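You operate a simulated robot arm through the tools that you are given. There is no shell and no other tool.

You run a simulated robot arm. Do the job below in one go: nothing can be reset, and whatever is moved stays where it is left.

## Task
Wind the red and green guides to their markers with the black knob and put their levers down again.
Fine: one lever up at a time; the belts stay stopped.

Only the result counts: the job must be done as asked and must still hold three seconds after the hand-in. Knocking over, shifting, dropping, spilling or breaking anything else fails it.

## Robot
A 6-joint arm with a two-finger parallel gripper, fixed in place. Base frame: the origin is on the floor under the middle of its stand, x ahead of it, y to its left, z up. Lengths are in mm, angles in degrees, forces in N, time in s.
With the tool pointing down near the work surface it reaches from about 340 to 760 mm from the base axis. Its first joint turns from -66.0 to 66.0 degrees. Payload 2.45 kg.
The TCP is the grasp point between the finger pads, 24 mm short of the fingertips. In the tool frame z runs along the fingers and y along their closing line. The gripper opens to 68 mm. The fingers are 17 mm wide and 10 mm thick; the gripper's body (40 by 70 mm) begins 41 mm behind the TCP.
Orientation is told as [roll, pitch, yaw] about the base's x, y, z axes, in that order, counted from this pose: with the fingers straight down and closing along the base's y, the tool's x points along the base's -x, its y along +y and its z along -z.

## Interface
- The arm moves only by the tool play_rows. Its argument "moves" is a list of rows, each an object (a shift or turn left out is 0, a gripper value left out holds the last) with "dp": the shift along the tool's x, y, z in mm, a list of three; "angular": the turn, a rotation vector about the tool's x, y, z in degrees, a list of three; "gripper": the opening, from 0 (shut) to 1 (fully open). In form: [{"dp": [x, y, z], "angular": [wx, wy, wz], "gripper": gripper}, ...]. A call has 1 to 20 rows; each row shifts and turns the commanded pose from where the row before left it, along the tool's axes as they then stand. Rows are played at 5 a second. More than 50 mm and 8.6 degrees between two rows, or a gripper value outside its range, and nothing of the call is played. Where a pose cannot be reached the arm comes as near as it can. A force on the tool above 40 N (or 10 N above the force at the start of the call, whichever is more), or a blocked arm, ends the call early, and 0.2 s more pass. The fingers move at their own pace (about 108 mm/s each) and stop on an object; they squeeze with about 33 N. The grip force told is the motor's: it shows also when the fingers shut on nothing. Time passes only in rows, and 0.2 s behind the last, so rows that do not move let the fingers close. It gives the time, the measured TCP pose, the force on the tool (base axes), the opening and the grip force at its end, in the units of the frame above (readings bear some noise), with the torque about the TCP (base axes, N m) and any sound that the robot's microphone picked up.
- Cameras (640 x 400 px; columns grow to the right, rows downward): "scene" is fixed at [187.8, 421.8, 1497.1]; the picture's right is [-0.64, -0.77, 0.00], its down [-0.24, 0.20, -0.95] and it looks along [0.73, -0.61, -0.31] (base axes); focal length 359 px, centre (320, 200). "wrist" rides on the gripper at [84, 11, -75] in the tool frame; the picture's right is [-0.13, 0.99, 0.00], its down [-0.60, -0.08, -0.79] and it looks along [-0.79, -0.10, 0.61] (tool axes); focal length 251 px, centre (320, 200). There is no depth. A picture from a camera that has moved, and an enlarged one, comes with that camera's place and axes in the base frame and with its lens. The place of the scene camera against the robot may be out by one fixed shift of up to 12 mm in any direction.
- grab_frame(camera): a new picture of that camera. It takes no simulated time.
- inspect(camera, box): a new picture of the part [left, top, right, bottom] of that camera's present view, enlarged. It takes no simulated time.
- close_job(): hands the job in; it is judged then, once.

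Places have to be worked out from the pictures, the camera data and where the tool is seen. Open the gripper and draw the arm clear of the work before you hand the job in, unless the task says otherwise.

The tools are called as name(argument=value, ...) on one line, values as JSON. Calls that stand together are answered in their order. play_rows: Moves the arm, as the interface text tells. Its arguments: {"type":"object","properties":{"moves":{"type":"array"}},"required":["moves"]} The other tools are called the same way: grab_frame (camera) takes a picture; inspect (camera, box) takes an enlarged picture of a part of a camera's view; close_job () hands the job in.

At the start:

```text
clock: 0.0
tool_pos: [424.5, 101.6, 1381.2]
orientation: [0.0, 0.0, 0.0]
contact_force: [0.0, 0.3, 0.7]
wrist_torque: [0.0, 0.02, -0.01]
gripper_width: 68.1
grasp_force: 0.0
```

scene: 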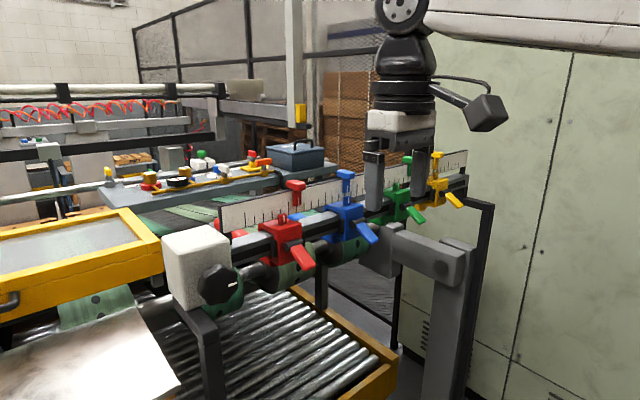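
wrist: 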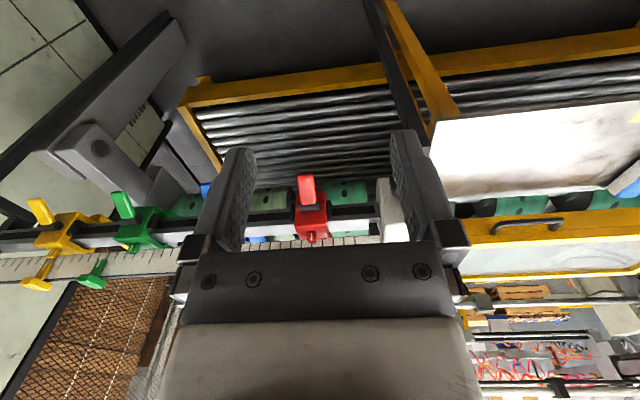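

I begin by looking closer at the guides, levers, scale and the black knob before moving anything.

inspect(camera="scene", box=[150, 140, 330, 320])

inspect(camera="scene", box=[320, 130, 480, 260])

inspect(camera="wrist", box=[0, 150, 240, 310])

inspect(camera="wrist", box=[220, 150, 440, 270])

```text
2.22 times, centred on (240, 230) of scene
camera zoom: at [187.8, 421.8, 1497.1], right [-0.64, -0.77, 0.0], down [-0.24, 0.2, -0.95], along [0.73, -0.61, -0.31], focal length 798 px, centre (498, 133)
```

zoom: 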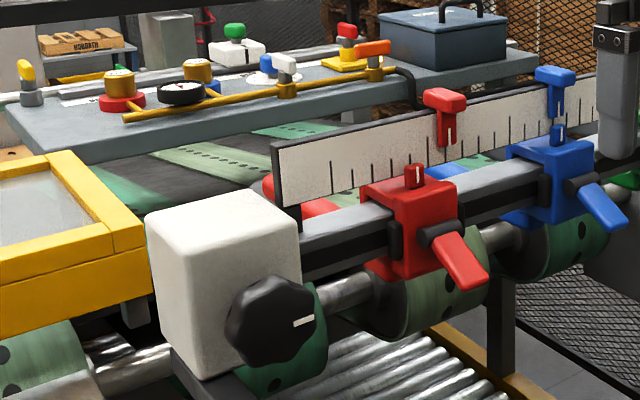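

```text
3.08 times, centred on (400, 195) of scene
camera zoom: at [187.8, 421.8, 1497.1], right [-0.64, -0.77, 0.0], down [-0.24, 0.2, -0.95], along [0.73, -0.61, -0.31], focal length 1106 px, centre (74, 215)
```

zoom: 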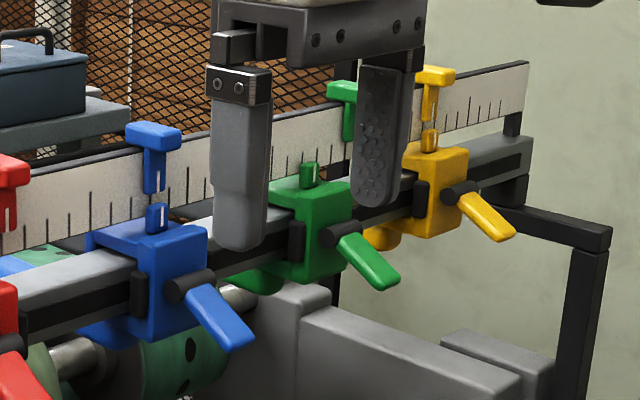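

```text
2.50 times, centred on (120, 230) of wrist
camera zoom: at [339.3, 113.4, 1456.5], right [0.13, 0.99, 0.0], down [0.6, -0.08, 0.79], along [0.79, -0.1, -0.61], focal length 629 px, centre (820, 125)
```

zoom: 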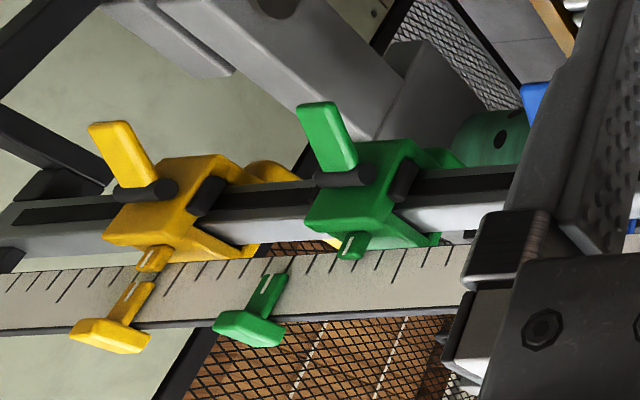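

```text
2.91 times, centred on (330, 210) of wrist
camera zoom: at [339.3, 113.4, 1456.5], right [0.13, 0.99, 0.0], down [0.6, -0.08, 0.79], along [0.79, -0.1, -0.61], focal length 731 px, centre (291, 171)
```

zoom: 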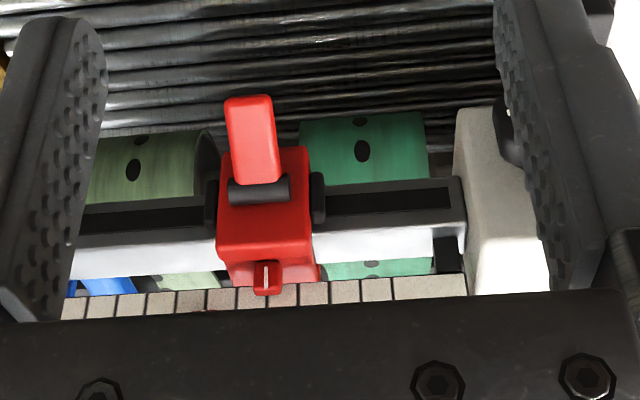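

The rail runs along base y at roughly x≈750, z≈1200, with the knob facing the robot (−x). I will pitch the tool forward in free air to get a better wrist view of the red marker and the knob.

play_rows(moves=[{"angular": [0, -7.5, 0], "gripper": 1}, {"angular": [0, -7.5, 0]}, {"angular": [0, -7.5, 0]}, {"angular": [0, -7.5, 0]}])

grab_frame(camera="wrist")

grab_frame(camera="scene")

```text
clock: 1.0
tool_pos: [442.9, 110.4, 1385.9]
orientation: [0.1, -30.2, 0.0]
contact_force: [0.1, 0.6, 0.1]
wrist_torque: [-0.02, -0.01, -0.02]
gripper_width: 68.2
grasp_force: 0.0
out of reach, approached as far as the arm can: row 4
```

```text
taken
camera wrist: at [332.0, 122.3, 1408.7], right [0.11, 0.99, 0.06], down [0.13, -0.08, 0.99], along [0.99, -0.1, -0.13], focal length 251 px, centre (320, 200)
```

wrist: 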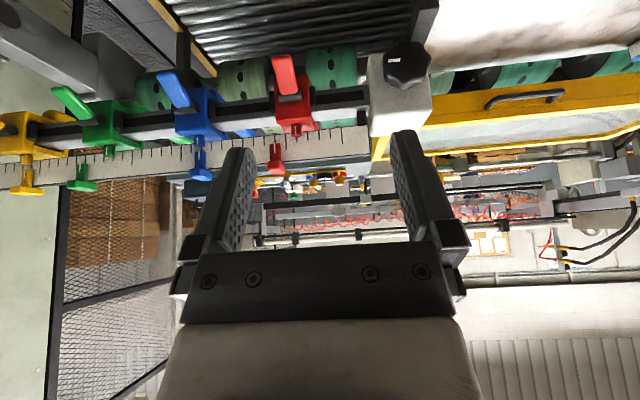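

```text
taken
```

scene: 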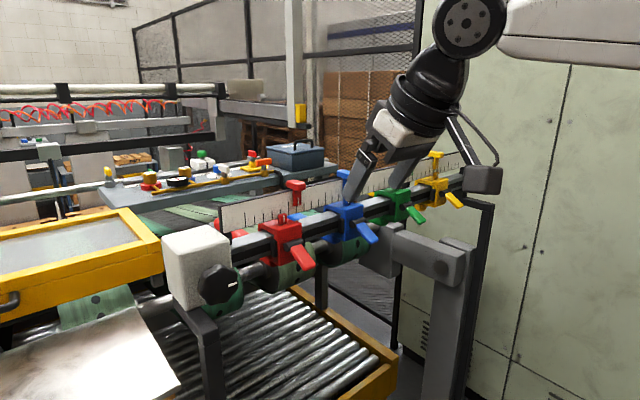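

The whole rail and knob are now visible in the wrist view. I zoom in for accurate pixel positions.

inspect(camera="wrist", box=[0, 60, 220, 200])

inspect(camera="wrist", box=[200, 30, 440, 190])

```text
2.86 times, centred on (110, 130) of wrist
camera zoom: at [332.0, 122.3, 1408.7], right [0.11, 0.99, 0.06], down [0.13, -0.08, 0.99], along [0.99, -0.1, -0.13], focal length 718 px, centre (920, 400)
```

zoom: 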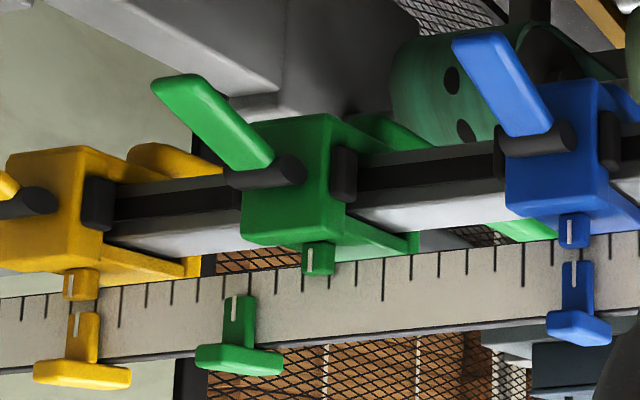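

```text
2.50 times, centred on (320, 110) of wrist
camera zoom: at [332.0, 122.3, 1408.7], right [0.11, 0.99, 0.06], down [0.13, -0.08, 0.99], along [0.99, -0.1, -0.13], focal length 629 px, centre (320, 425)
```

zoom: 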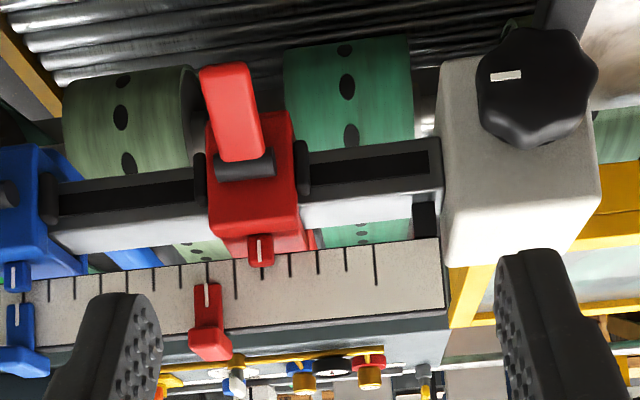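

Markers: both red and green need to move toward −y (red about 39 mm, green about 54 mm). The knob centre is near [680, 225, 1177] facing −x; I move closer for a better look at knob shape, size and what lies below it.

play_rows(moves=[{"dp": [-13.2, 22.5, 35.5]}, {"dp": [-13.2, 22.5, 35.5]}, {"dp": [-13.2, 22.5, 35.5]}, {"dp": [-13.2, 22.5, 35.5]}])

grab_frame(camera="wrist")

grab_frame(camera="scene")

```text
clock: 2.0
tool_pos: [559.4, 200.6, 1287.4]
orientation: [0.1, -30.1, 0.0]
contact_force: [0.2, 0.0, 0.4]
wrist_torque: [0.04, -0.04, -0.01]
gripper_width: 68.1
grasp_force: 0.1
```

```text
taken
camera wrist: at [448.9, 212.7, 1311.5], right [0.11, 0.99, 0.07], down [0.13, -0.08, 0.99], along [0.99, -0.1, -0.13], focal length 251 px, centre (320, 200)
```

wrist: 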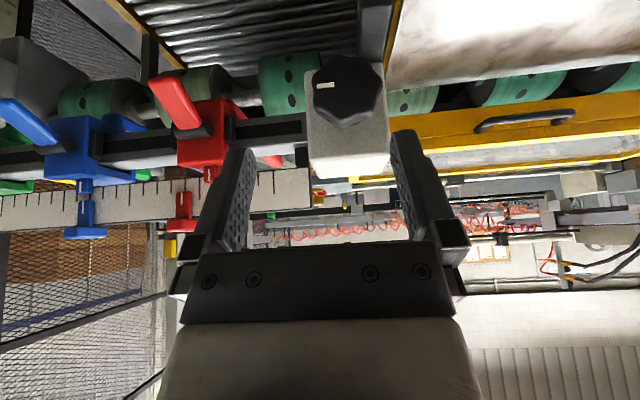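

```text
taken
```

scene: 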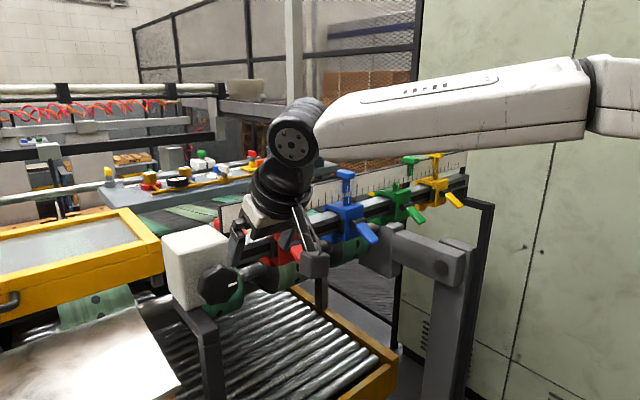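

The arm follows exactly. I zoom in on the knob and red guide.

inspect(camera="wrist", box=[280, 30, 420, 130])

inspect(camera="wrist", box=[130, 50, 330, 250])

inspect(camera="scene", box=[150, 220, 290, 320])

```text
4.00 times, centred on (350, 80) of wrist
camera zoom: at [448.9, 212.7, 1311.5], right [0.11, 0.99, 0.07], down [0.13, -0.08, 0.99], along [0.99, -0.1, -0.13], focal length 1006 px, centre (200, 680)
```

zoom: 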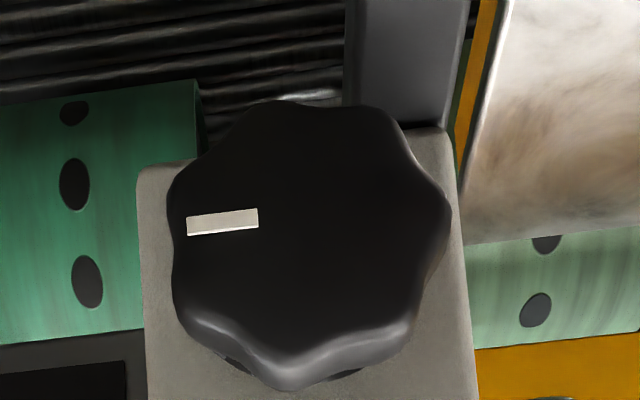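

```text
2.00 times, centred on (230, 150) of wrist
camera zoom: at [448.9, 212.7, 1311.5], right [0.11, 0.99, 0.07], down [0.13, -0.08, 0.99], along [0.99, -0.1, -0.13], focal length 503 px, centre (500, 300)
```

zoom: 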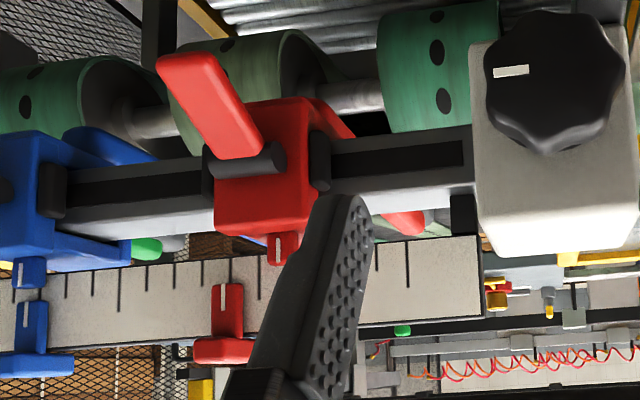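

```text
4.00 times, centred on (220, 270) of scene
camera zoom: at [187.9, 421.8, 1497.1], right [-0.64, -0.77, 0.0], down [-0.24, 0.2, -0.95], along [0.73, -0.61, -0.31], focal length 1437 px, centre (720, -80)
```

zoom: 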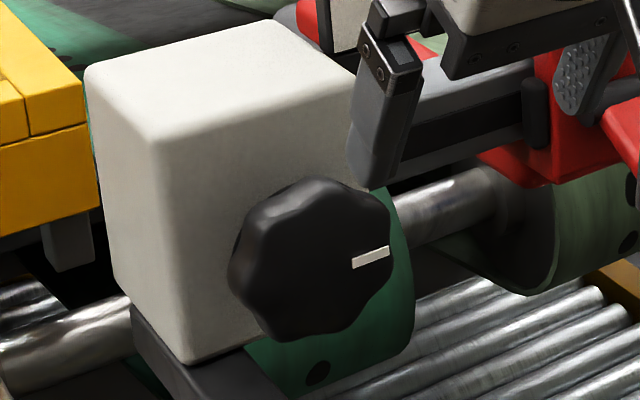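

Knob: 7-lobed, about 60 mm across, face centre near [656, 221, 1184]. Red lever pivot is at about [707, 46, 1185] and its tip at about [650, 50, 1160] (pointing outward and slightly down). I now pitch the tool to horizontal in free air to prepare for lever lifting.

play_rows(moves=[{"angular": [0, -8.5, 0]}, {"angular": [0, -8.5, 0]}, {"angular": [0, -8.5, 0]}, {"angular": [0, -8.5, 0]}, {"angular": [0, -8.5, 0]}, {"angular": [0, -8.5, 0]}, {"angular": [0, -8.5, 0]}, {"angular": [0, -0.4, 0], "gripper": 0}])

grab_frame(camera="wrist")

grab_frame(camera="scene")

```text
clock: 3.8
tool_pos: [559.0, 200.9, 1289.2]
orientation: [61.1, -90.0, -61.0]
contact_force: [0.0, -0.6, 0.1]
wrist_torque: [0.03, -0.01, 0.01]
gripper_width: 0.0
grasp_force: 10.5
```

```text
taken
camera wrist: at [483.5, 212.1, 1205.3], right [0.0, 0.99, 0.13], down [-0.79, -0.08, 0.6], along [0.61, -0.1, 0.79], focal length 251 px, centre (320, 200)
```

wrist: 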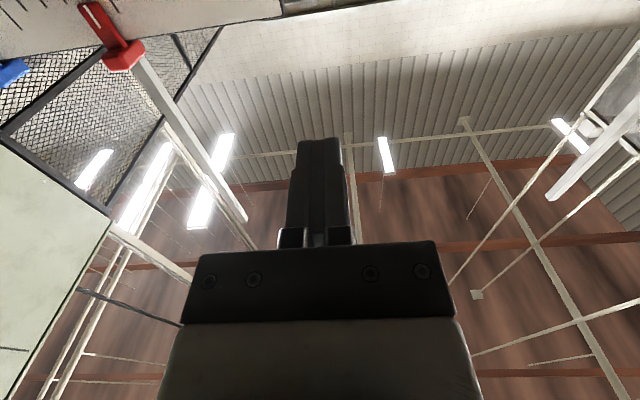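

```text
taken
```

scene: 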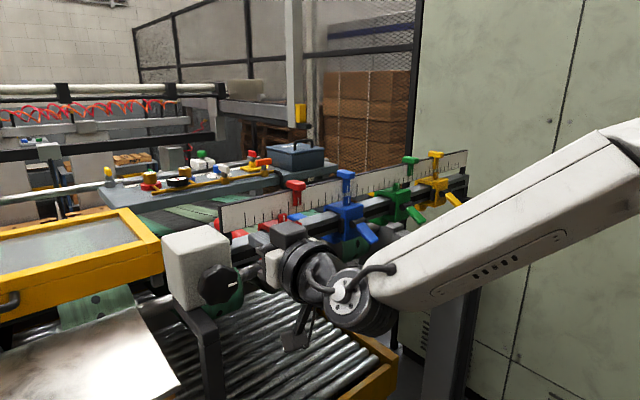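

Tool is horizontal now. I test turning about the tool axis (to bring the camera above and learn the wrist's turning range) here in free air.

play_rows(moves=[{"angular": [0, 0, 8.5]}, {"angular": [0, 0, 8.5]}, {"angular": [0, 0, 8.5]}, {"angular": [0, 0, 8.5]}, {"angular": [0, 0, 8.5]}, {"angular": [0, 0, 8.5]}, {"angular": [0, 0, 8.5]}, {"angular": [0, 0, 8.5]}, {"angular": [0, 0, 8.5]}, {"angular": [0, 0, 8.5]}, {"angular": [0, 0, 8.5]}, {"angular": [0, 0, 8.5]}, {"angular": [0, 0, 8.5]}, {"angular": [0, 0, 8.5]}, {"angular": [0, 0, 8.5]}, {"angular": [0, 0, 8.5]}, {"angular": [0, 0, 8.5]}, {"angular": [0, 0, 8.5]}, {"angular": [0, 0, 8.5]}, {"angular": [0, 0, 8.5]}])

grab_frame(camera="wrist")

```text
clock: 8.0
tool_pos: [599.6, 161.2, 1719.1]
orientation: [87.6, 68.3, -89.4]
contact_force: [0.0, -0.7, -0.2]
wrist_torque: [0.01, -0.03, 0.01]
gripper_width: 0.1
grasp_force: 23.9
out of reach, approached as far as the arm can: row 4, 5, 6, 7, 8, 9, 10, 11, 12, 13, 14, 15, 16, 17, 18, 19, 20
```

```text
taken
camera wrist: at [525.6, 179.4, 1802.1], right [0.05, -0.97, 0.25], down [-0.79, -0.19, -0.58], along [0.61, -0.17, -0.78], focal length 251 px, centre (320, 200)
```

wrist: 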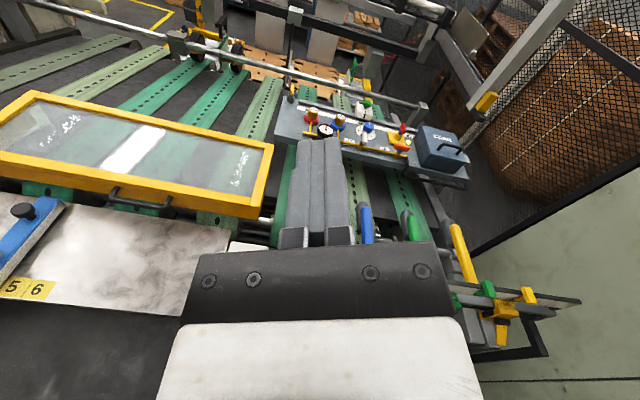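

The arm left the requested pose and came out high up, because that wrist turn is out of range there. I check the scene for any disturbance before going on.

grab_frame(camera="scene")

inspect(camera="scene", box=[150, 140, 330, 320])

inspect(camera="scene", box=[320, 130, 480, 260])

```text
taken
```

scene: 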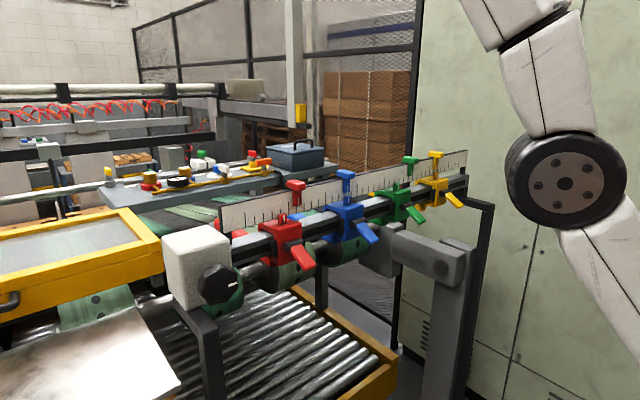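

```text
2.22 times, centred on (240, 230) of scene
camera zoom: at [187.9, 421.8, 1497.1], right [-0.64, -0.77, 0.0], down [-0.24, 0.2, -0.95], along [0.73, -0.61, -0.31], focal length 798 px, centre (498, 133)
```

zoom: 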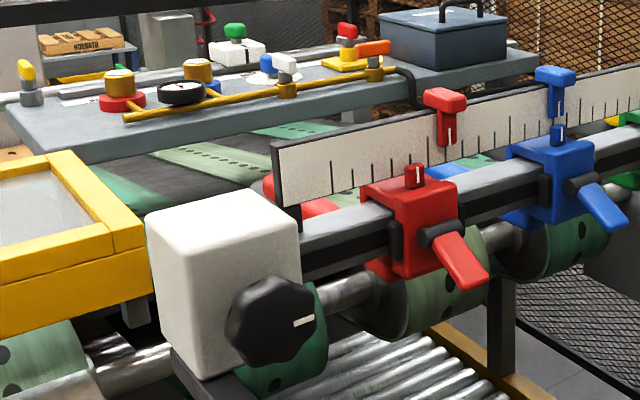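

```text
3.08 times, centred on (400, 195) of scene
camera zoom: at [187.9, 421.8, 1497.1], right [-0.64, -0.77, 0.0], down [-0.24, 0.2, -0.95], along [0.73, -0.61, -0.31], focal length 1106 px, centre (74, 215)
```

zoom: 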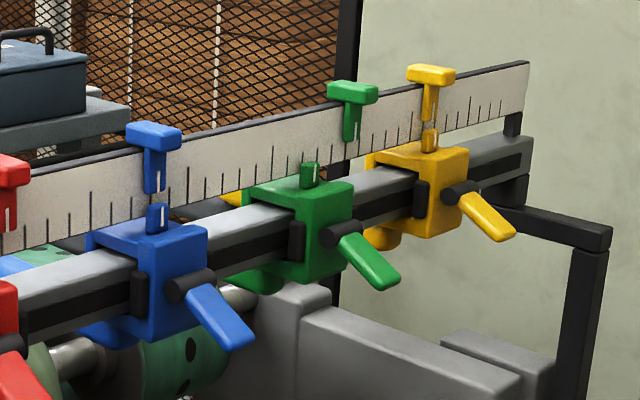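

Nothing was touched: all guides, levers and markers are as before. The tool now points forward with the camera above, so I test whether I can lower in this posture, in small steps.

play_rows(moves=[{"dp": [-37, -15, 0]}, {"dp": [-37, -15, 0]}])

grab_frame(camera="scene")

```text
clock: 8.6
tool_pos: [621.0, 168.4, 1705.8]
orientation: [87.7, 67.8, -89.1]
contact_force: [1.0, -0.4, 0.0]
wrist_torque: [0.0, 0.0, -0.01]
gripper_width: 0.0
grasp_force: 23.5
out of reach, approached as far as the arm can: row 1, 2
```

```text
taken
```

scene: 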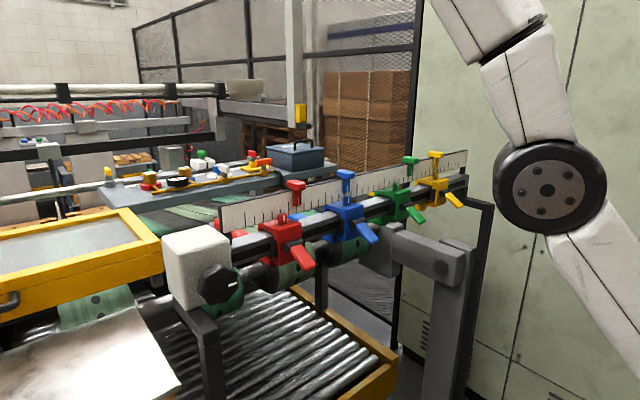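

Lowering in this posture is blocked by a joint limit. I turn back about the tool axis in steps, in the free air up here, to return to the earlier wrist posture.

play_rows(moves=[{"angular": [0, 0, -8.5]}, {"angular": [0, 0, -8.5]}, {"angular": [0, 0, -8.5]}, {"angular": [0, 0, -8.5]}, {"angular": [0, 0, -8.5]}, {"angular": [0, 0, -8.5]}])

grab_frame(camera="wrist")

grab_frame(camera="scene")

```text
clock: 10.0
tool_pos: [620.4, 168.2, 1704.9]
orientation: [89.1, 17.0, -87.5]
contact_force: [-0.4, -0.2, -0.7]
wrist_torque: [0.01, 0.0, 0.0]
gripper_width: 0.1
grasp_force: 23.5
```

```text
taken
camera wrist: at [542.3, 242.7, 1742.3], right [0.03, -0.41, 0.91], down [-0.77, -0.59, -0.24], along [0.64, -0.69, -0.34], focal length 251 px, centre (320, 200)
```

wrist: 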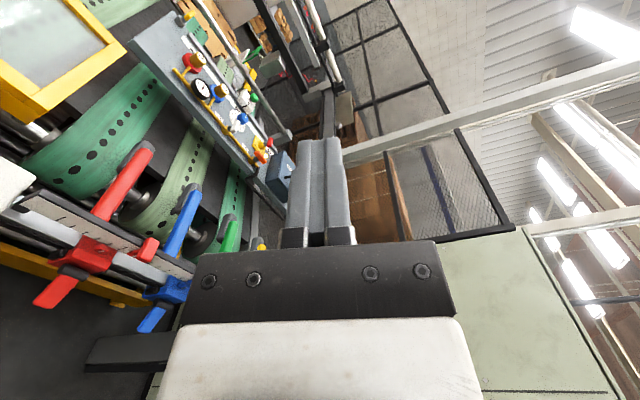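

```text
taken
```

scene: 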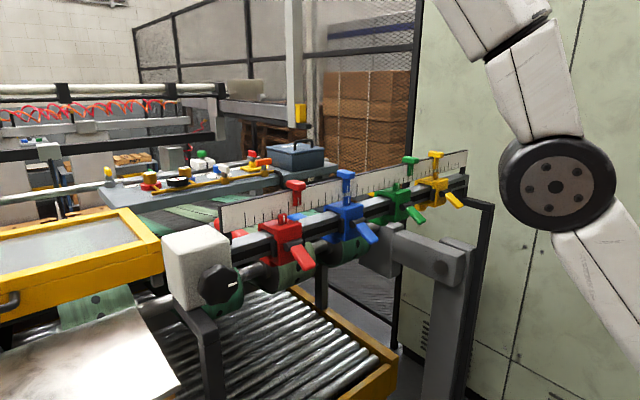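

The turn back works here. I try lowering in this posture with a few steps, watching for the reach flag.

play_rows(moves=[{"dp": [-11.8, -38.3, -6]}, {"dp": [-11.8, -38.3, -6]}, {"dp": [-11.8, -38.3, -6]}])

```text
clock: 11.0
tool_pos: [553.8, 144.4, 1723.3]
orientation: [106.1, 23.5, -81.5]
contact_force: [1.0, 0.3, -0.9]
wrist_torque: [-0.01, -0.05, -0.01]
gripper_width: 0.2
grasp_force: 23.6
out of reach, approached as far as the arm can: row 1
stopped in row 3: the arm was blocked; the commanded pose is now the measured one
```

The arm reports being blocked; I look at the scene to see the posture before doing anything else.

grab_frame(camera="scene")

grab_frame(camera="wrist")

```text
taken
```

scene: 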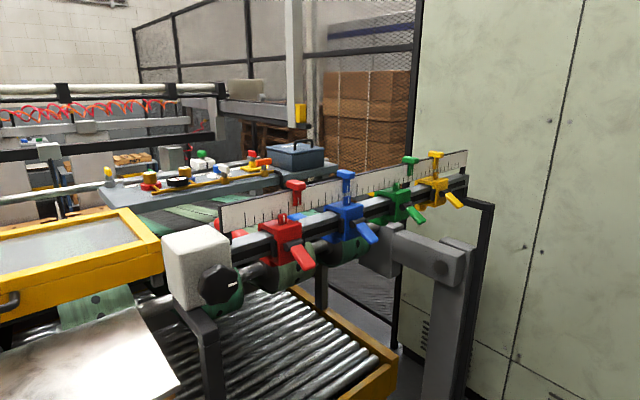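

```text
taken
camera wrist: at [467.5, 213.8, 1747.2], right [-0.2, -0.53, 0.82], down [-0.67, -0.54, -0.51], along [0.72, -0.65, -0.25], focal length 251 px, centre (320, 200)
```

wrist: 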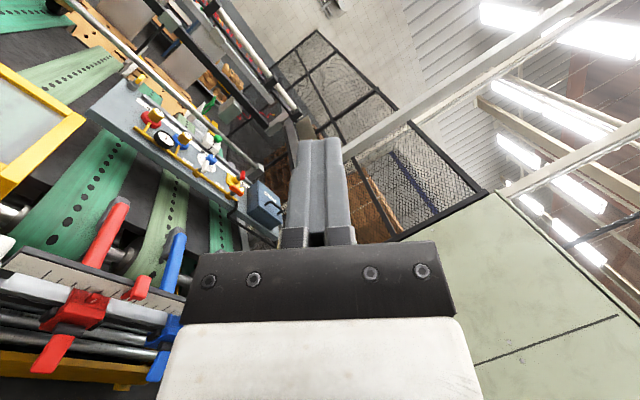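

The work is untouched; the arm body has gone to an awkward posture above. I turn the tool back step by step to the original camera-below posture in this free space.

play_rows(moves=[{"angular": [0, 0, -8.5]}, {"angular": [0, 0, -8.5]}, {"angular": [0, 0, -8.5]}, {"angular": [0, 0, -8.5]}, {"angular": [0, 0, -8.5]}, {"angular": [0, 0, -8.5]}])

grab_frame(camera="scene")

```text
clock: 12.4
tool_pos: [554.2, 144.1, 1722.3]
orientation: [106.2, -26.0, -95.4]
contact_force: [0.3, -0.6, 0.3]
wrist_torque: [0.02, 0.0, -0.01]
gripper_width: 0.3
grasp_force: 24.1
```

```text
taken
```

scene: 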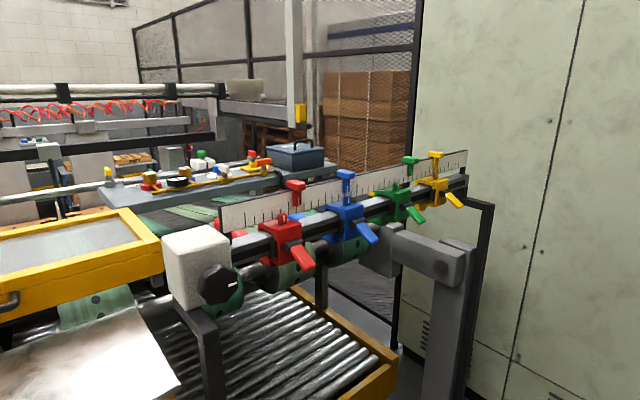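

That turned cleanly with no position error. I continue turning back the rest.

play_rows(moves=[{"angular": [0, 0, -8.5]}, {"angular": [0, 0, -8.5]}, {"angular": [0, 0, -8.5]}, {"angular": [0, 0, -8.5]}, {"angular": [0, 0, -8.5]}, {"angular": [0, 0, -8.5]}, {"angular": [0, 0, -8.5]}])

grab_frame(camera="wrist")

```text
clock: 14.0
tool_pos: [555.1, 144.5, 1721.5]
orientation: [166.5, -75.0, -164.0]
contact_force: [0.3, 0.3, -0.4]
wrist_torque: [0.01, 0.01, -0.01]
gripper_width: 0.2
grasp_force: 23.6
```

```text
taken
camera wrist: at [502.6, 159.6, 1622.5], right [-0.08, 0.98, 0.18], down [-0.91, -0.15, 0.38], along [0.4, -0.14, 0.91], focal length 251 px, centre (320, 200)
```

wrist: 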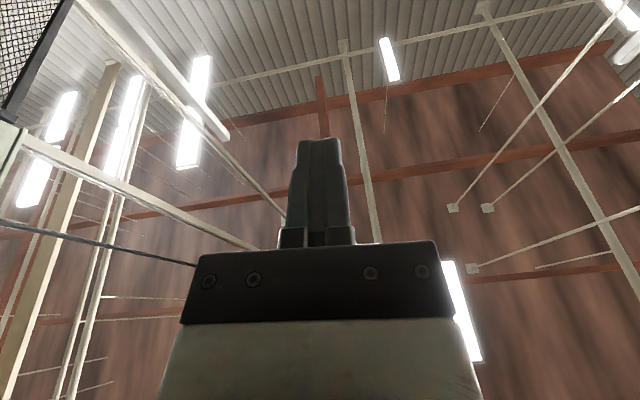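

Camera is below again, with the tool pointing about 15° upward. I now pitch it down while lowering a little, back toward the starting kind of posture.

play_rows(moves=[{"dp": [20, 0, 0], "angular": [0, 8, 0]}, {"dp": [20, 0, 0], "angular": [0, 8, 0]}, {"dp": [20, 0, 0], "angular": [0, 8, 0]}, {"dp": [20, 0, 5], "angular": [0, 8, 0]}, {"dp": [20, 0, 5], "angular": [0, 8, 0]}])

grab_frame(camera="scene")

```text
clock: 15.2
tool_pos: [561.5, 151.1, 1621.0]
orientation: [8.4, -64.2, -4.6]
contact_force: [-0.7, 0.2, 0.1]
wrist_torque: [0.01, -0.02, 0.01]
gripper_width: 0.1
grasp_force: 23.3
```

```text
taken
```

scene: 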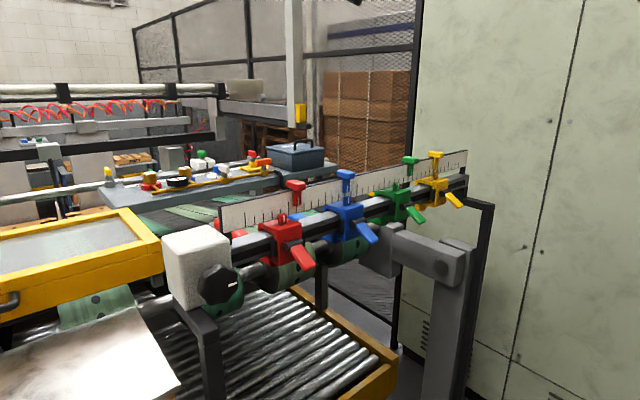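

No flags. I continue pitching down and lowering.

play_rows(moves=[{"dp": [20, 0, 10], "angular": [0, 8, 0]}, {"dp": [20, 0, 10], "angular": [0, 8, 0]}, {"dp": [15, 0, 15], "angular": [0, 8, 0]}, {"dp": [15, 0, 20], "angular": [0, 8, 0]}])

grab_frame(camera="scene")

grab_frame(camera="wrist")

```text
clock: 16.2
tool_pos: [561.2, 155.8, 1532.0]
orientation: [4.2, -32.4, 0.7]
contact_force: [-0.1, 0.0, -0.2]
wrist_torque: [0.01, -0.01, 0.01]
gripper_width: 0.0
grasp_force: 23.1
```

```text
taken
```

scene: 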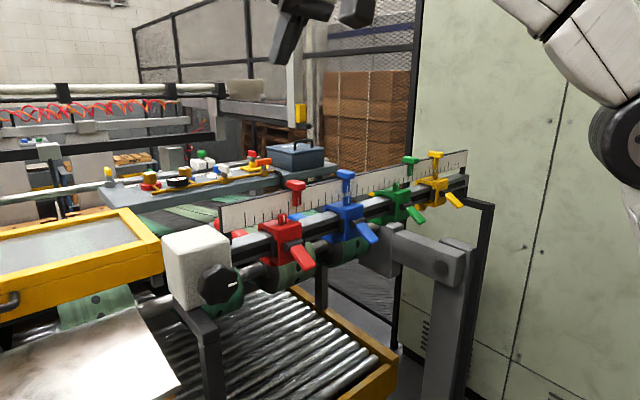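

```text
taken
camera wrist: at [449.7, 161.5, 1550.2], right [0.06, 0.99, 0.13], down [0.09, -0.14, 0.99], along [0.99, -0.05, -0.1], focal length 251 px, centre (320, 200)
```

wrist: 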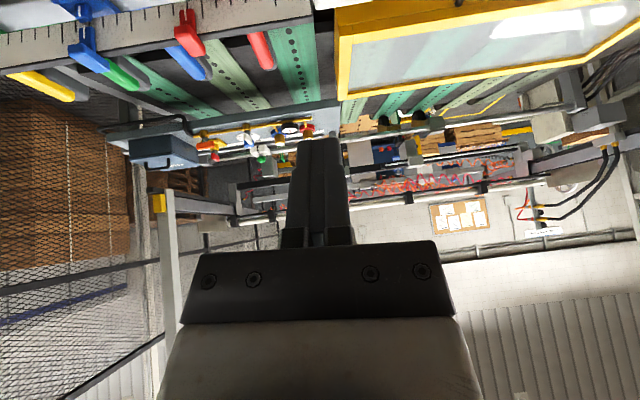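

The arm is fine but the elbow seems lower than originally. I lower toward the earlier good viewing pose and compare the arm's posture with the earlier picture.

play_rows(moves=[{"dp": [22, 5, 34.5]}, {"dp": [22, 5, 34.5]}, {"dp": [22, 5, 34.5]}])

grab_frame(camera="scene")

```text
clock: 17.0
tool_pos: [562.2, 178.6, 1410.3]
orientation: [4.3, -32.6, 0.6]
contact_force: [0.0, 0.2, 0.2]
wrist_torque: [-0.01, -0.01, 0.01]
gripper_width: 0.4
grasp_force: 22.9
```

```text
taken
```

scene: 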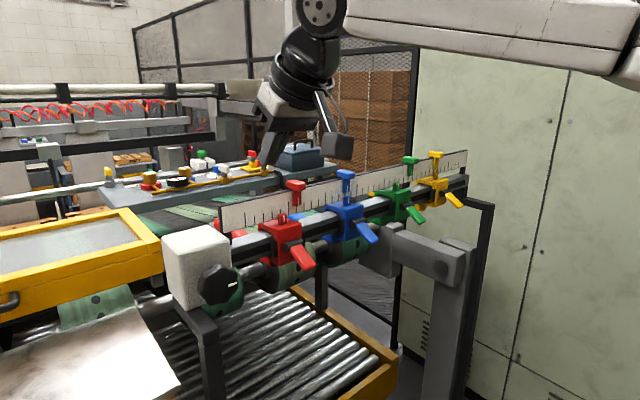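

The arm is back in the original posture. I pitch to horizontal again at this height, then probe the roll range gently in the other direction.

play_rows(moves=[{"dp": [20, 0, 25], "angular": [0, -8.2, 0]}, {"dp": [20, 0, 20], "angular": [0, -8.2, 0]}, {"dp": [20, 0, 15], "angular": [0, -8.2, 0]}, {"dp": [10, 0, 0], "angular": [0, -8.2, 0]}, {"angular": [0, -8.2, 0]}, {"angular": [0, -8.2, 0]}, {"angular": [0, -8.2, 0]}])

grab_frame(camera="wrist")

grab_frame(camera="scene")

```text
clock: 18.6
tool_pos: [549.3, 185.2, 1316.4]
orientation: [91.1, -86.4, -88.3]
contact_force: [0.0, 0.2, -0.5]
wrist_torque: [-0.02, 0.01, -0.03]
gripper_width: 0.1
grasp_force: 23.8
```

```text
taken
camera wrist: at [472.3, 197.8, 1233.3], right [-0.05, 0.98, 0.19], down [-0.79, -0.16, 0.6], along [0.62, -0.12, 0.78], focal length 251 px, centre (320, 200)
```

wrist: 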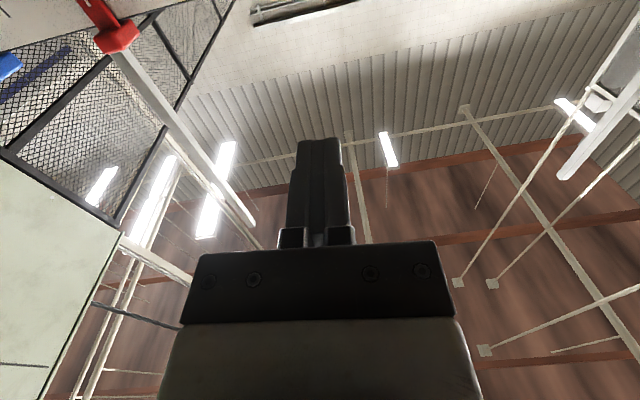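

```text
taken
```

scene: 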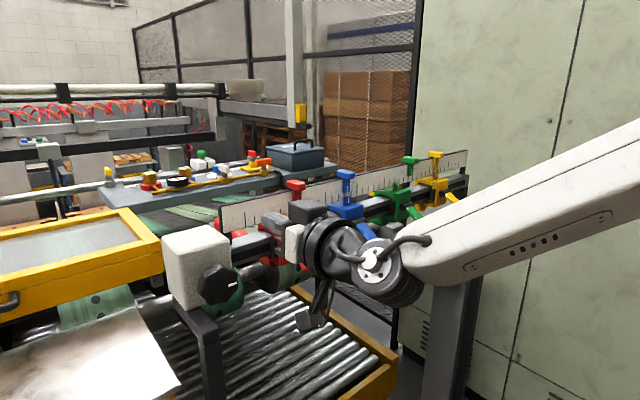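

Tool is horizontal with small residual roll/yaw. I probe negative roll in small calls.

play_rows(moves=[{"angular": [0, 0, -8.5]}, {"angular": [0, 0, -8.5]}, {"angular": [0, 0, -8.5]}, {"angular": [0, 0, -8.5]}])

```text
clock: 19.6
tool_pos: [548.8, 184.7, 1316.3]
orientation: [-90.0, -59.6, 92.9]
contact_force: [0.2, 0.3, 0.3]
wrist_torque: [0.0, 0.0, -0.01]
gripper_width: 0.1
grasp_force: 24.1
```

Fine so far; I continue in the negative direction with a few more rows.

play_rows(moves=[{"angular": [0, 0, -8.5]}, {"angular": [0, 0, -8.5]}, {"angular": [0, 0, -8.5]}, {"angular": [0, 0, -8.5]}, {"angular": [0, 0, -8.5]}])

```text
clock: 20.8
tool_pos: [548.9, 186.8, 1315.9]
orientation: [-90.0, -16.9, 92.9]
contact_force: [1.0, -0.2, 1.1]
wrist_torque: [-0.03, -0.02, 0.02]
gripper_width: 0.0
grasp_force: 23.5
```

Still exact. I continue probing.

play_rows(moves=[{"angular": [0, 0, -8.5]}, {"angular": [0, 0, -8.5]}, {"angular": [0, 0, -8.5]}, {"angular": [0, 0, -8.5]}])

grab_frame(camera="scene")

```text
clock: 21.8
tool_pos: [547.2, 185.3, 1315.8]
orientation: [-90.0, 17.0, 92.8]
contact_force: [-0.6, 0.1, -0.6]
wrist_torque: [-0.01, -0.01, 0.01]
gripper_width: 0.0
grasp_force: 23.7
```

```text
taken
```

scene: 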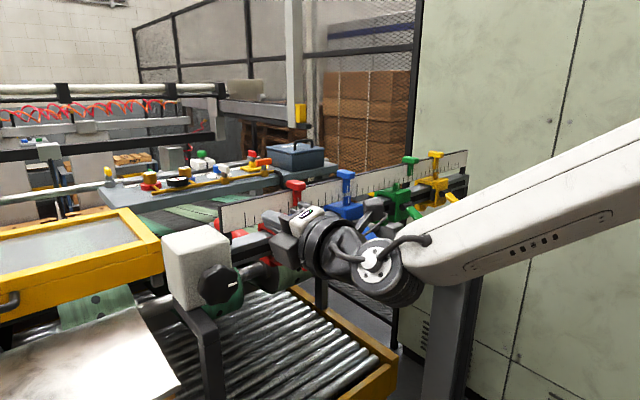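

Good: the camera is now swinging to the upper side. I continue.

play_rows(moves=[{"angular": [0, 0, -8.5]}, {"angular": [0, 0, -8.5]}, {"angular": [0, 0, -8.5]}, {"angular": [0, 0, -8.5]}])

```text
clock: 22.8
tool_pos: [548.3, 184.9, 1315.1]
orientation: [-90.0, 51.0, 92.9]
contact_force: [-1.0, 0.7, -1.1]
wrist_torque: [0.03, 0.0, -0.07]
gripper_width: 0.0
grasp_force: 23.2
```

play_rows(moves=[{"angular": [0, 0, -8.5]}, {"angular": [0, 0, -8.5]}, {"angular": [0, 0, -8.5]}])

grab_frame(camera="wrist")

```text
clock: 23.6
tool_pos: [548.2, 184.7, 1316.2]
orientation: [-89.9, 76.5, 93.0]
contact_force: [0.0, -0.9, 0.4]
wrist_torque: [-0.01, -0.03, -0.01]
gripper_width: 0.1
grasp_force: 23.7
```

```text
taken
camera wrist: at [474.5, 151.5, 1395.9], right [0.05, -0.93, -0.36], down [-0.8, 0.18, -0.57], along [0.59, 0.31, -0.74], focal length 251 px, centre (320, 200)
```

wrist: 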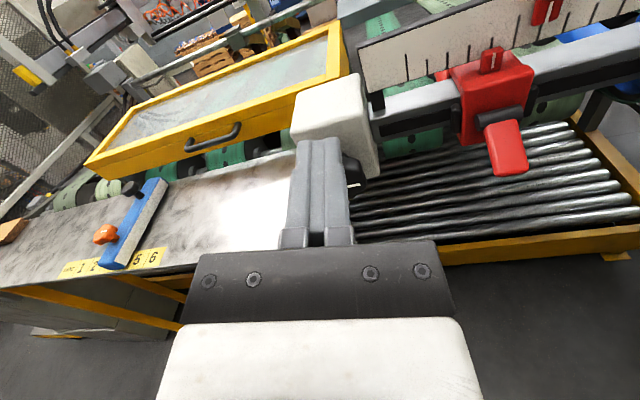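

Excellent — with the camera above I have an upright view. I continue slightly to find more range.

play_rows(moves=[{"angular": [0, 0, -8.5]}, {"angular": [0, 0, -5]}])

grab_frame(camera="wrist")

```text
clock: 24.2
tool_pos: [549.2, 184.8, 1315.8]
orientation: [-27.3, 90.0, 155.6]
contact_force: [0.6, -0.8, 0.8]
wrist_torque: [0.0, -0.01, 0.01]
gripper_width: 0.1
grasp_force: 23.1
```

```text
taken
camera wrist: at [473.5, 170.5, 1400.8], right [0.05, -0.99, -0.13], down [-0.8, 0.04, -0.6], along [0.6, 0.13, -0.79], focal length 251 px, centre (320, 200)
```

wrist: 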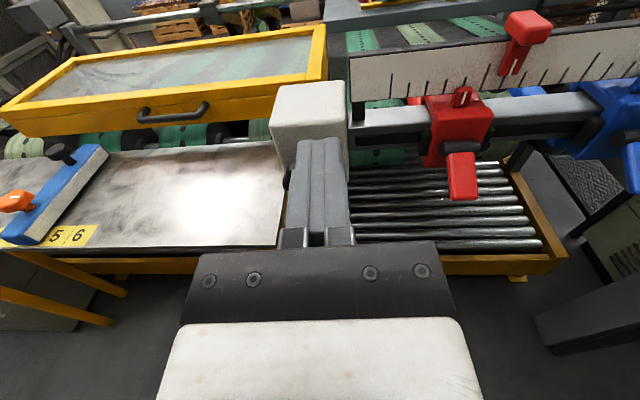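

Tool x now points up, tool y to the right (−y), tool z forward. I probe further negative roll for the knob-turning range.

play_rows(moves=[{"angular": [0, 0, -8.5]}, {"angular": [0, 0, -8.5]}, {"angular": [0, 0, -8.5]}, {"angular": [0, 0, -8.5]}, {"angular": [0, 0, -8.5]}])

```text
clock: 25.4
tool_pos: [547.8, 184.7, 1315.5]
orientation: [90.1, 47.5, -87.0]
contact_force: [0.7, 0.1, 0.0]
wrist_torque: [-0.02, 0.01, -0.01]
gripper_width: 0.1
grasp_force: 23.4
```

Still fine; I probe further.

play_rows(moves=[{"angular": [0, 0, -8.5]}, {"angular": [0, 0, -8.5]}, {"angular": [0, 0, -8.5]}, {"angular": [0, 0, -8.5]}])

```text
clock: 26.4
tool_pos: [548.8, 185.3, 1316.1]
orientation: [90.0, 13.5, -87.1]
contact_force: [0.0, 0.6, 0.0]
wrist_torque: [-0.01, -0.01, 0.04]
gripper_width: 0.1
grasp_force: 23.3
```

play_rows(moves=[{"angular": [0, 0, -8.5]}, {"angular": [0, 0, -8.5]}, {"angular": [0, 0, -8.5]}])

```text
clock: 27.2
tool_pos: [548.0, 185.2, 1316.1]
orientation: [90.1, -12.0, -87.1]
contact_force: [-0.1, -0.5, 0.0]
wrist_torque: [0.0, 0.0, 0.01]
gripper_width: 0.1
grasp_force: 24.5
```

The roll range is ample (over 300°). I return to camera-up, remove the 3° yaw, and move in front of the red lever.

play_rows(moves=[{"angular": [0, 0, 8.5]}, {"angular": [0, 0, 8.5]}, {"angular": [0, 0, 8.5]}, {"angular": [0, 0, 8.5]}, {"angular": [0, 0, 8.5]}, {"angular": [0, 0, 8.5]}, {"angular": [0, 0, 8.5]}, {"angular": [0, 0, 8.5]}, {"angular": [0, 0, 8.5]}, {"angular": [0, 0, 8.5]}, {"angular": [0, 0, 8.5]}, {"angular": [0, 0, 8.5]}, {"angular": [-3.1, 0, 0]}, {"dp": [-16, 34, 3]}, {"dp": [-16, 34, 3]}, {"dp": [-16, 34, 3]}, {"dp": [-16, 34, 3]}])

grab_frame(camera="wrist")

grab_frame(camera="scene")

```text
clock: 30.8
tool_pos: [560.1, 53.1, 1250.5]
orientation: [-50.4, 89.8, 129.1]
contact_force: [0.9, 0.9, 0.3]
wrist_torque: [0.0, 0.0, 0.0]
gripper_width: 0.1
grasp_force: 24.0
out of reach, approached as far as the arm can: row 17
```

```text
taken
camera wrist: at [484.5, 42.0, 1335.6], right [-0.01, -0.99, -0.13], down [-0.79, 0.09, -0.6], along [0.61, 0.1, -0.79], focal length 251 px, centre (320, 200)
```

wrist: 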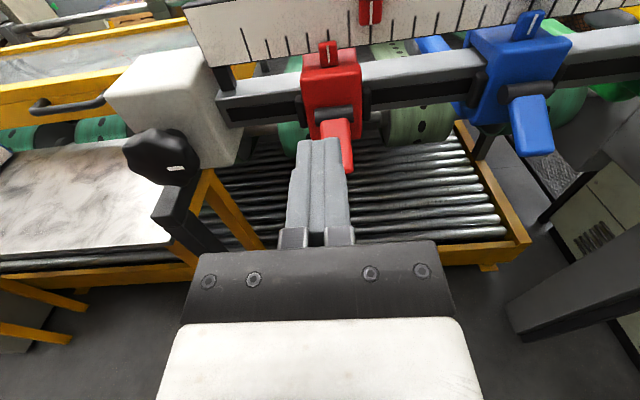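

```text
taken
```

scene: 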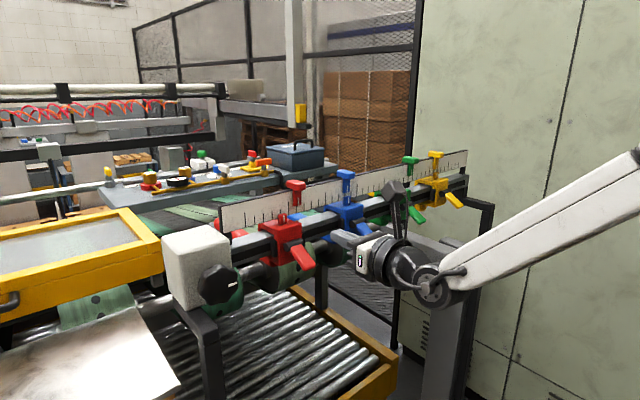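

The last row touched the inner reach limit (too close to the base there), but moving forward resolves that. I zoom in on the red lever.

inspect(camera="wrist", box=[260, 0, 420, 180])

inspect(camera="scene", box=[240, 190, 340, 290])

```text
2.22 times, centred on (340, 90) of wrist
camera zoom: at [484.5, 42.0, 1335.6], right [-0.01, -0.99, -0.13], down [-0.79, 0.09, -0.6], along [0.61, 0.1, -0.79], focal length 559 px, centre (276, 444)
```

zoom: 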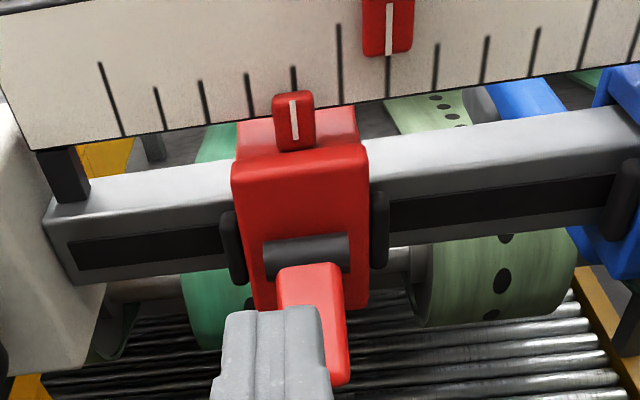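

```text
4.00 times, centred on (290, 240) of scene
camera zoom: at [187.8, 421.8, 1497.1], right [-0.64, -0.77, 0.0], down [-0.24, 0.2, -0.95], along [0.73, -0.61, -0.31], focal length 1437 px, centre (440, 40)
```

zoom: 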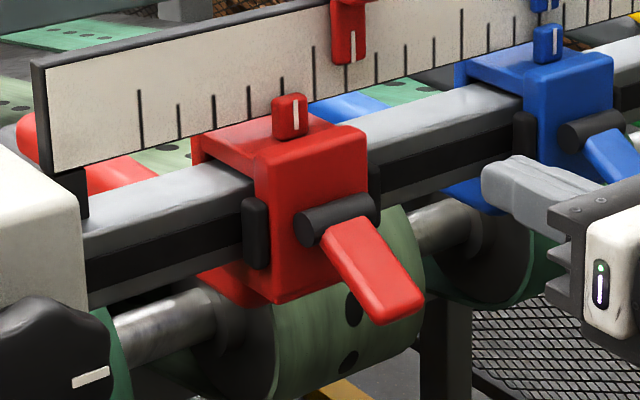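

The lever spans roughly y 35–60, tip near x 645–650, z 1160, and the space below is clear. I advance to x≈606, then go down beside the lever tip to z≈1133.

play_rows(moves=[{"dp": [0, 5, 46]}, {"dp": [-39, 0, 0]}, {"dp": [-39, 0, 0]}, {"dp": [-39, 0, 0]}])

grab_frame(camera="wrist")

grab_frame(camera="scene")

```text
clock: 31.8
tool_pos: [601.6, 76.6, 1139.4]
orientation: [-72.4, 89.8, 107.0]
contact_force: [-0.3, -0.9, 0.0]
wrist_torque: [0.02, -0.01, -0.02]
gripper_width: 0.0
grasp_force: 23.6
out of reach, approached as far as the arm can: row 1, 2, 3, 4
```

```text
taken
camera wrist: at [526.0, 67.4, 1223.8], right [-0.01, -0.99, -0.13], down [-0.79, 0.09, -0.6], along [0.61, 0.1, -0.79], focal length 251 px, centre (320, 200)
```

wrist: 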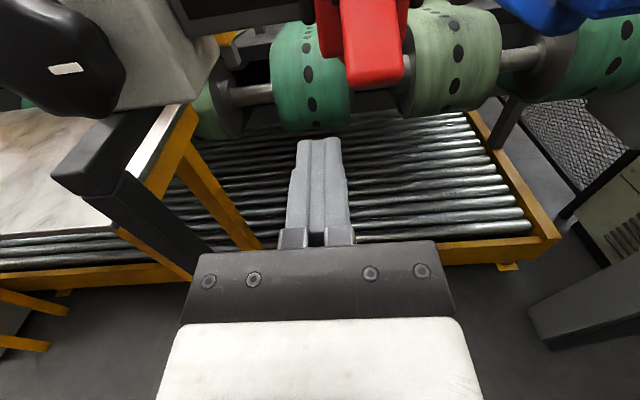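

```text
taken
```

scene: 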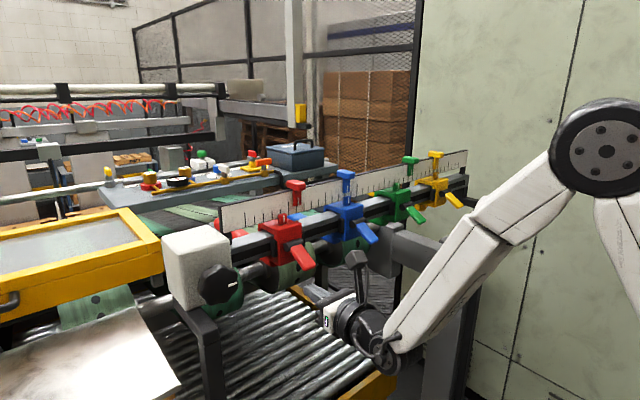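

The deviation is the arm's inner reach limit (wrist too close to the shoulder); moving forward cures it. I move forward and slightly down first, then sideways under the red lever (its tip underside is at z≈1155).

play_rows(moves=[{"dp": [-11, 0, 26]}, {"dp": [0, 15, 2]}, {"dp": [0, 14, 0]}])

grab_frame(camera="wrist")

inspect(camera="scene", box=[220, 190, 400, 370])

```text
clock: 32.6
tool_pos: [624.3, 81.1, 1131.5]
orientation: [-50.0, 89.8, 129.6]
contact_force: [0.5, -0.1, -0.6]
wrist_torque: [0.02, 0.01, -0.02]
gripper_width: 0.0
grasp_force: 24.0
out of reach, approached as far as the arm can: row 1, 2, 3
```

```text
taken
camera wrist: at [548.3, 72.1, 1216.1], right [-0.01, -0.99, -0.13], down [-0.79, 0.09, -0.6], along [0.61, 0.1, -0.79], focal length 251 px, centre (320, 200)
```

wrist: 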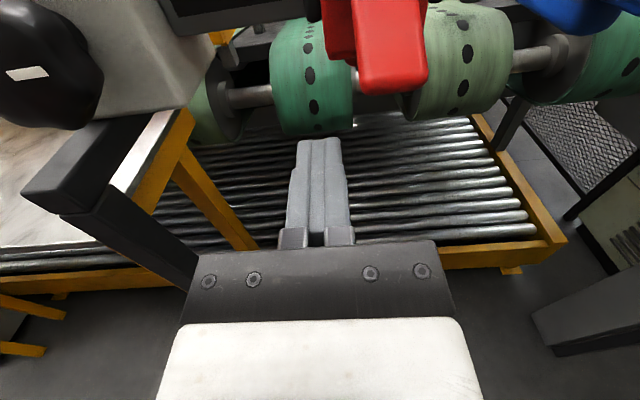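

```text
2.22 times, centred on (310, 280) of scene
camera zoom: at [187.8, 421.8, 1497.1], right [-0.64, -0.77, 0.0], down [-0.24, 0.2, -0.95], along [0.73, -0.61, -0.31], focal length 798 px, centre (342, 22)
```

zoom: 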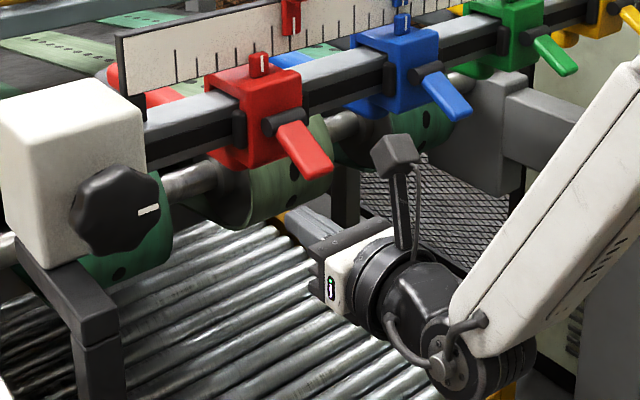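

The limit is evidently a forearm-roll limit for a straight-ahead tool at small y; yawing the tool about −12° relieves it. I yaw it here (clear of everything), then slide under the lever.

play_rows(moves=[{"angular": [-6, 0, 0]}, {"angular": [-6, 0, 0]}, {"dp": [-3, 16, 3.5]}, {"dp": [0, 16, 3.5]}])

grab_frame(camera="wrist")

inspect(camera="scene", box=[220, 190, 400, 370])

```text
clock: 33.6
tool_pos: [623.3, 47.2, 1129.8]
orientation: [-78.1, 89.9, 89.6]
contact_force: [0.3, 0.3, -0.5]
wrist_torque: [-0.03, 0.03, 0.01]
gripper_width: 0.1
grasp_force: 23.5
```

```text
taken
camera wrist: at [547.1, 54.6, 1213.9], right [-0.21, -0.97, -0.13], down [-0.76, 0.25, -0.6], along [0.62, -0.03, -0.79], focal length 251 px, centre (320, 200)
```

wrist: 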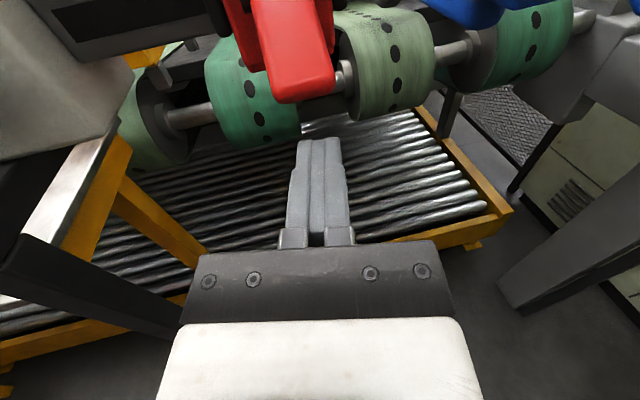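

```text
2.22 times, centred on (310, 280) of scene
camera zoom: at [187.8, 421.8, 1497.1], right [-0.64, -0.77, 0.0], down [-0.24, 0.2, -0.95], along [0.73, -0.61, -0.31], focal length 798 px, centre (342, 22)
```

zoom: 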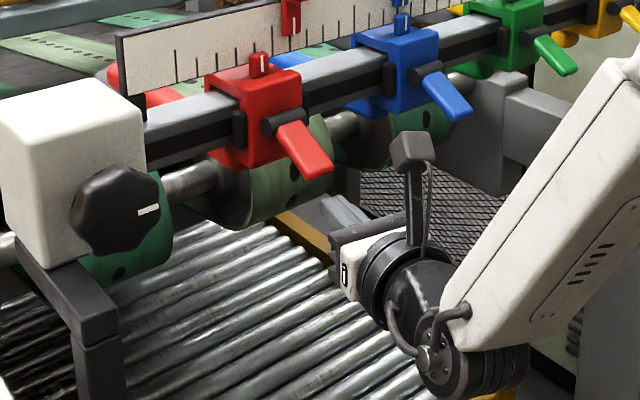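

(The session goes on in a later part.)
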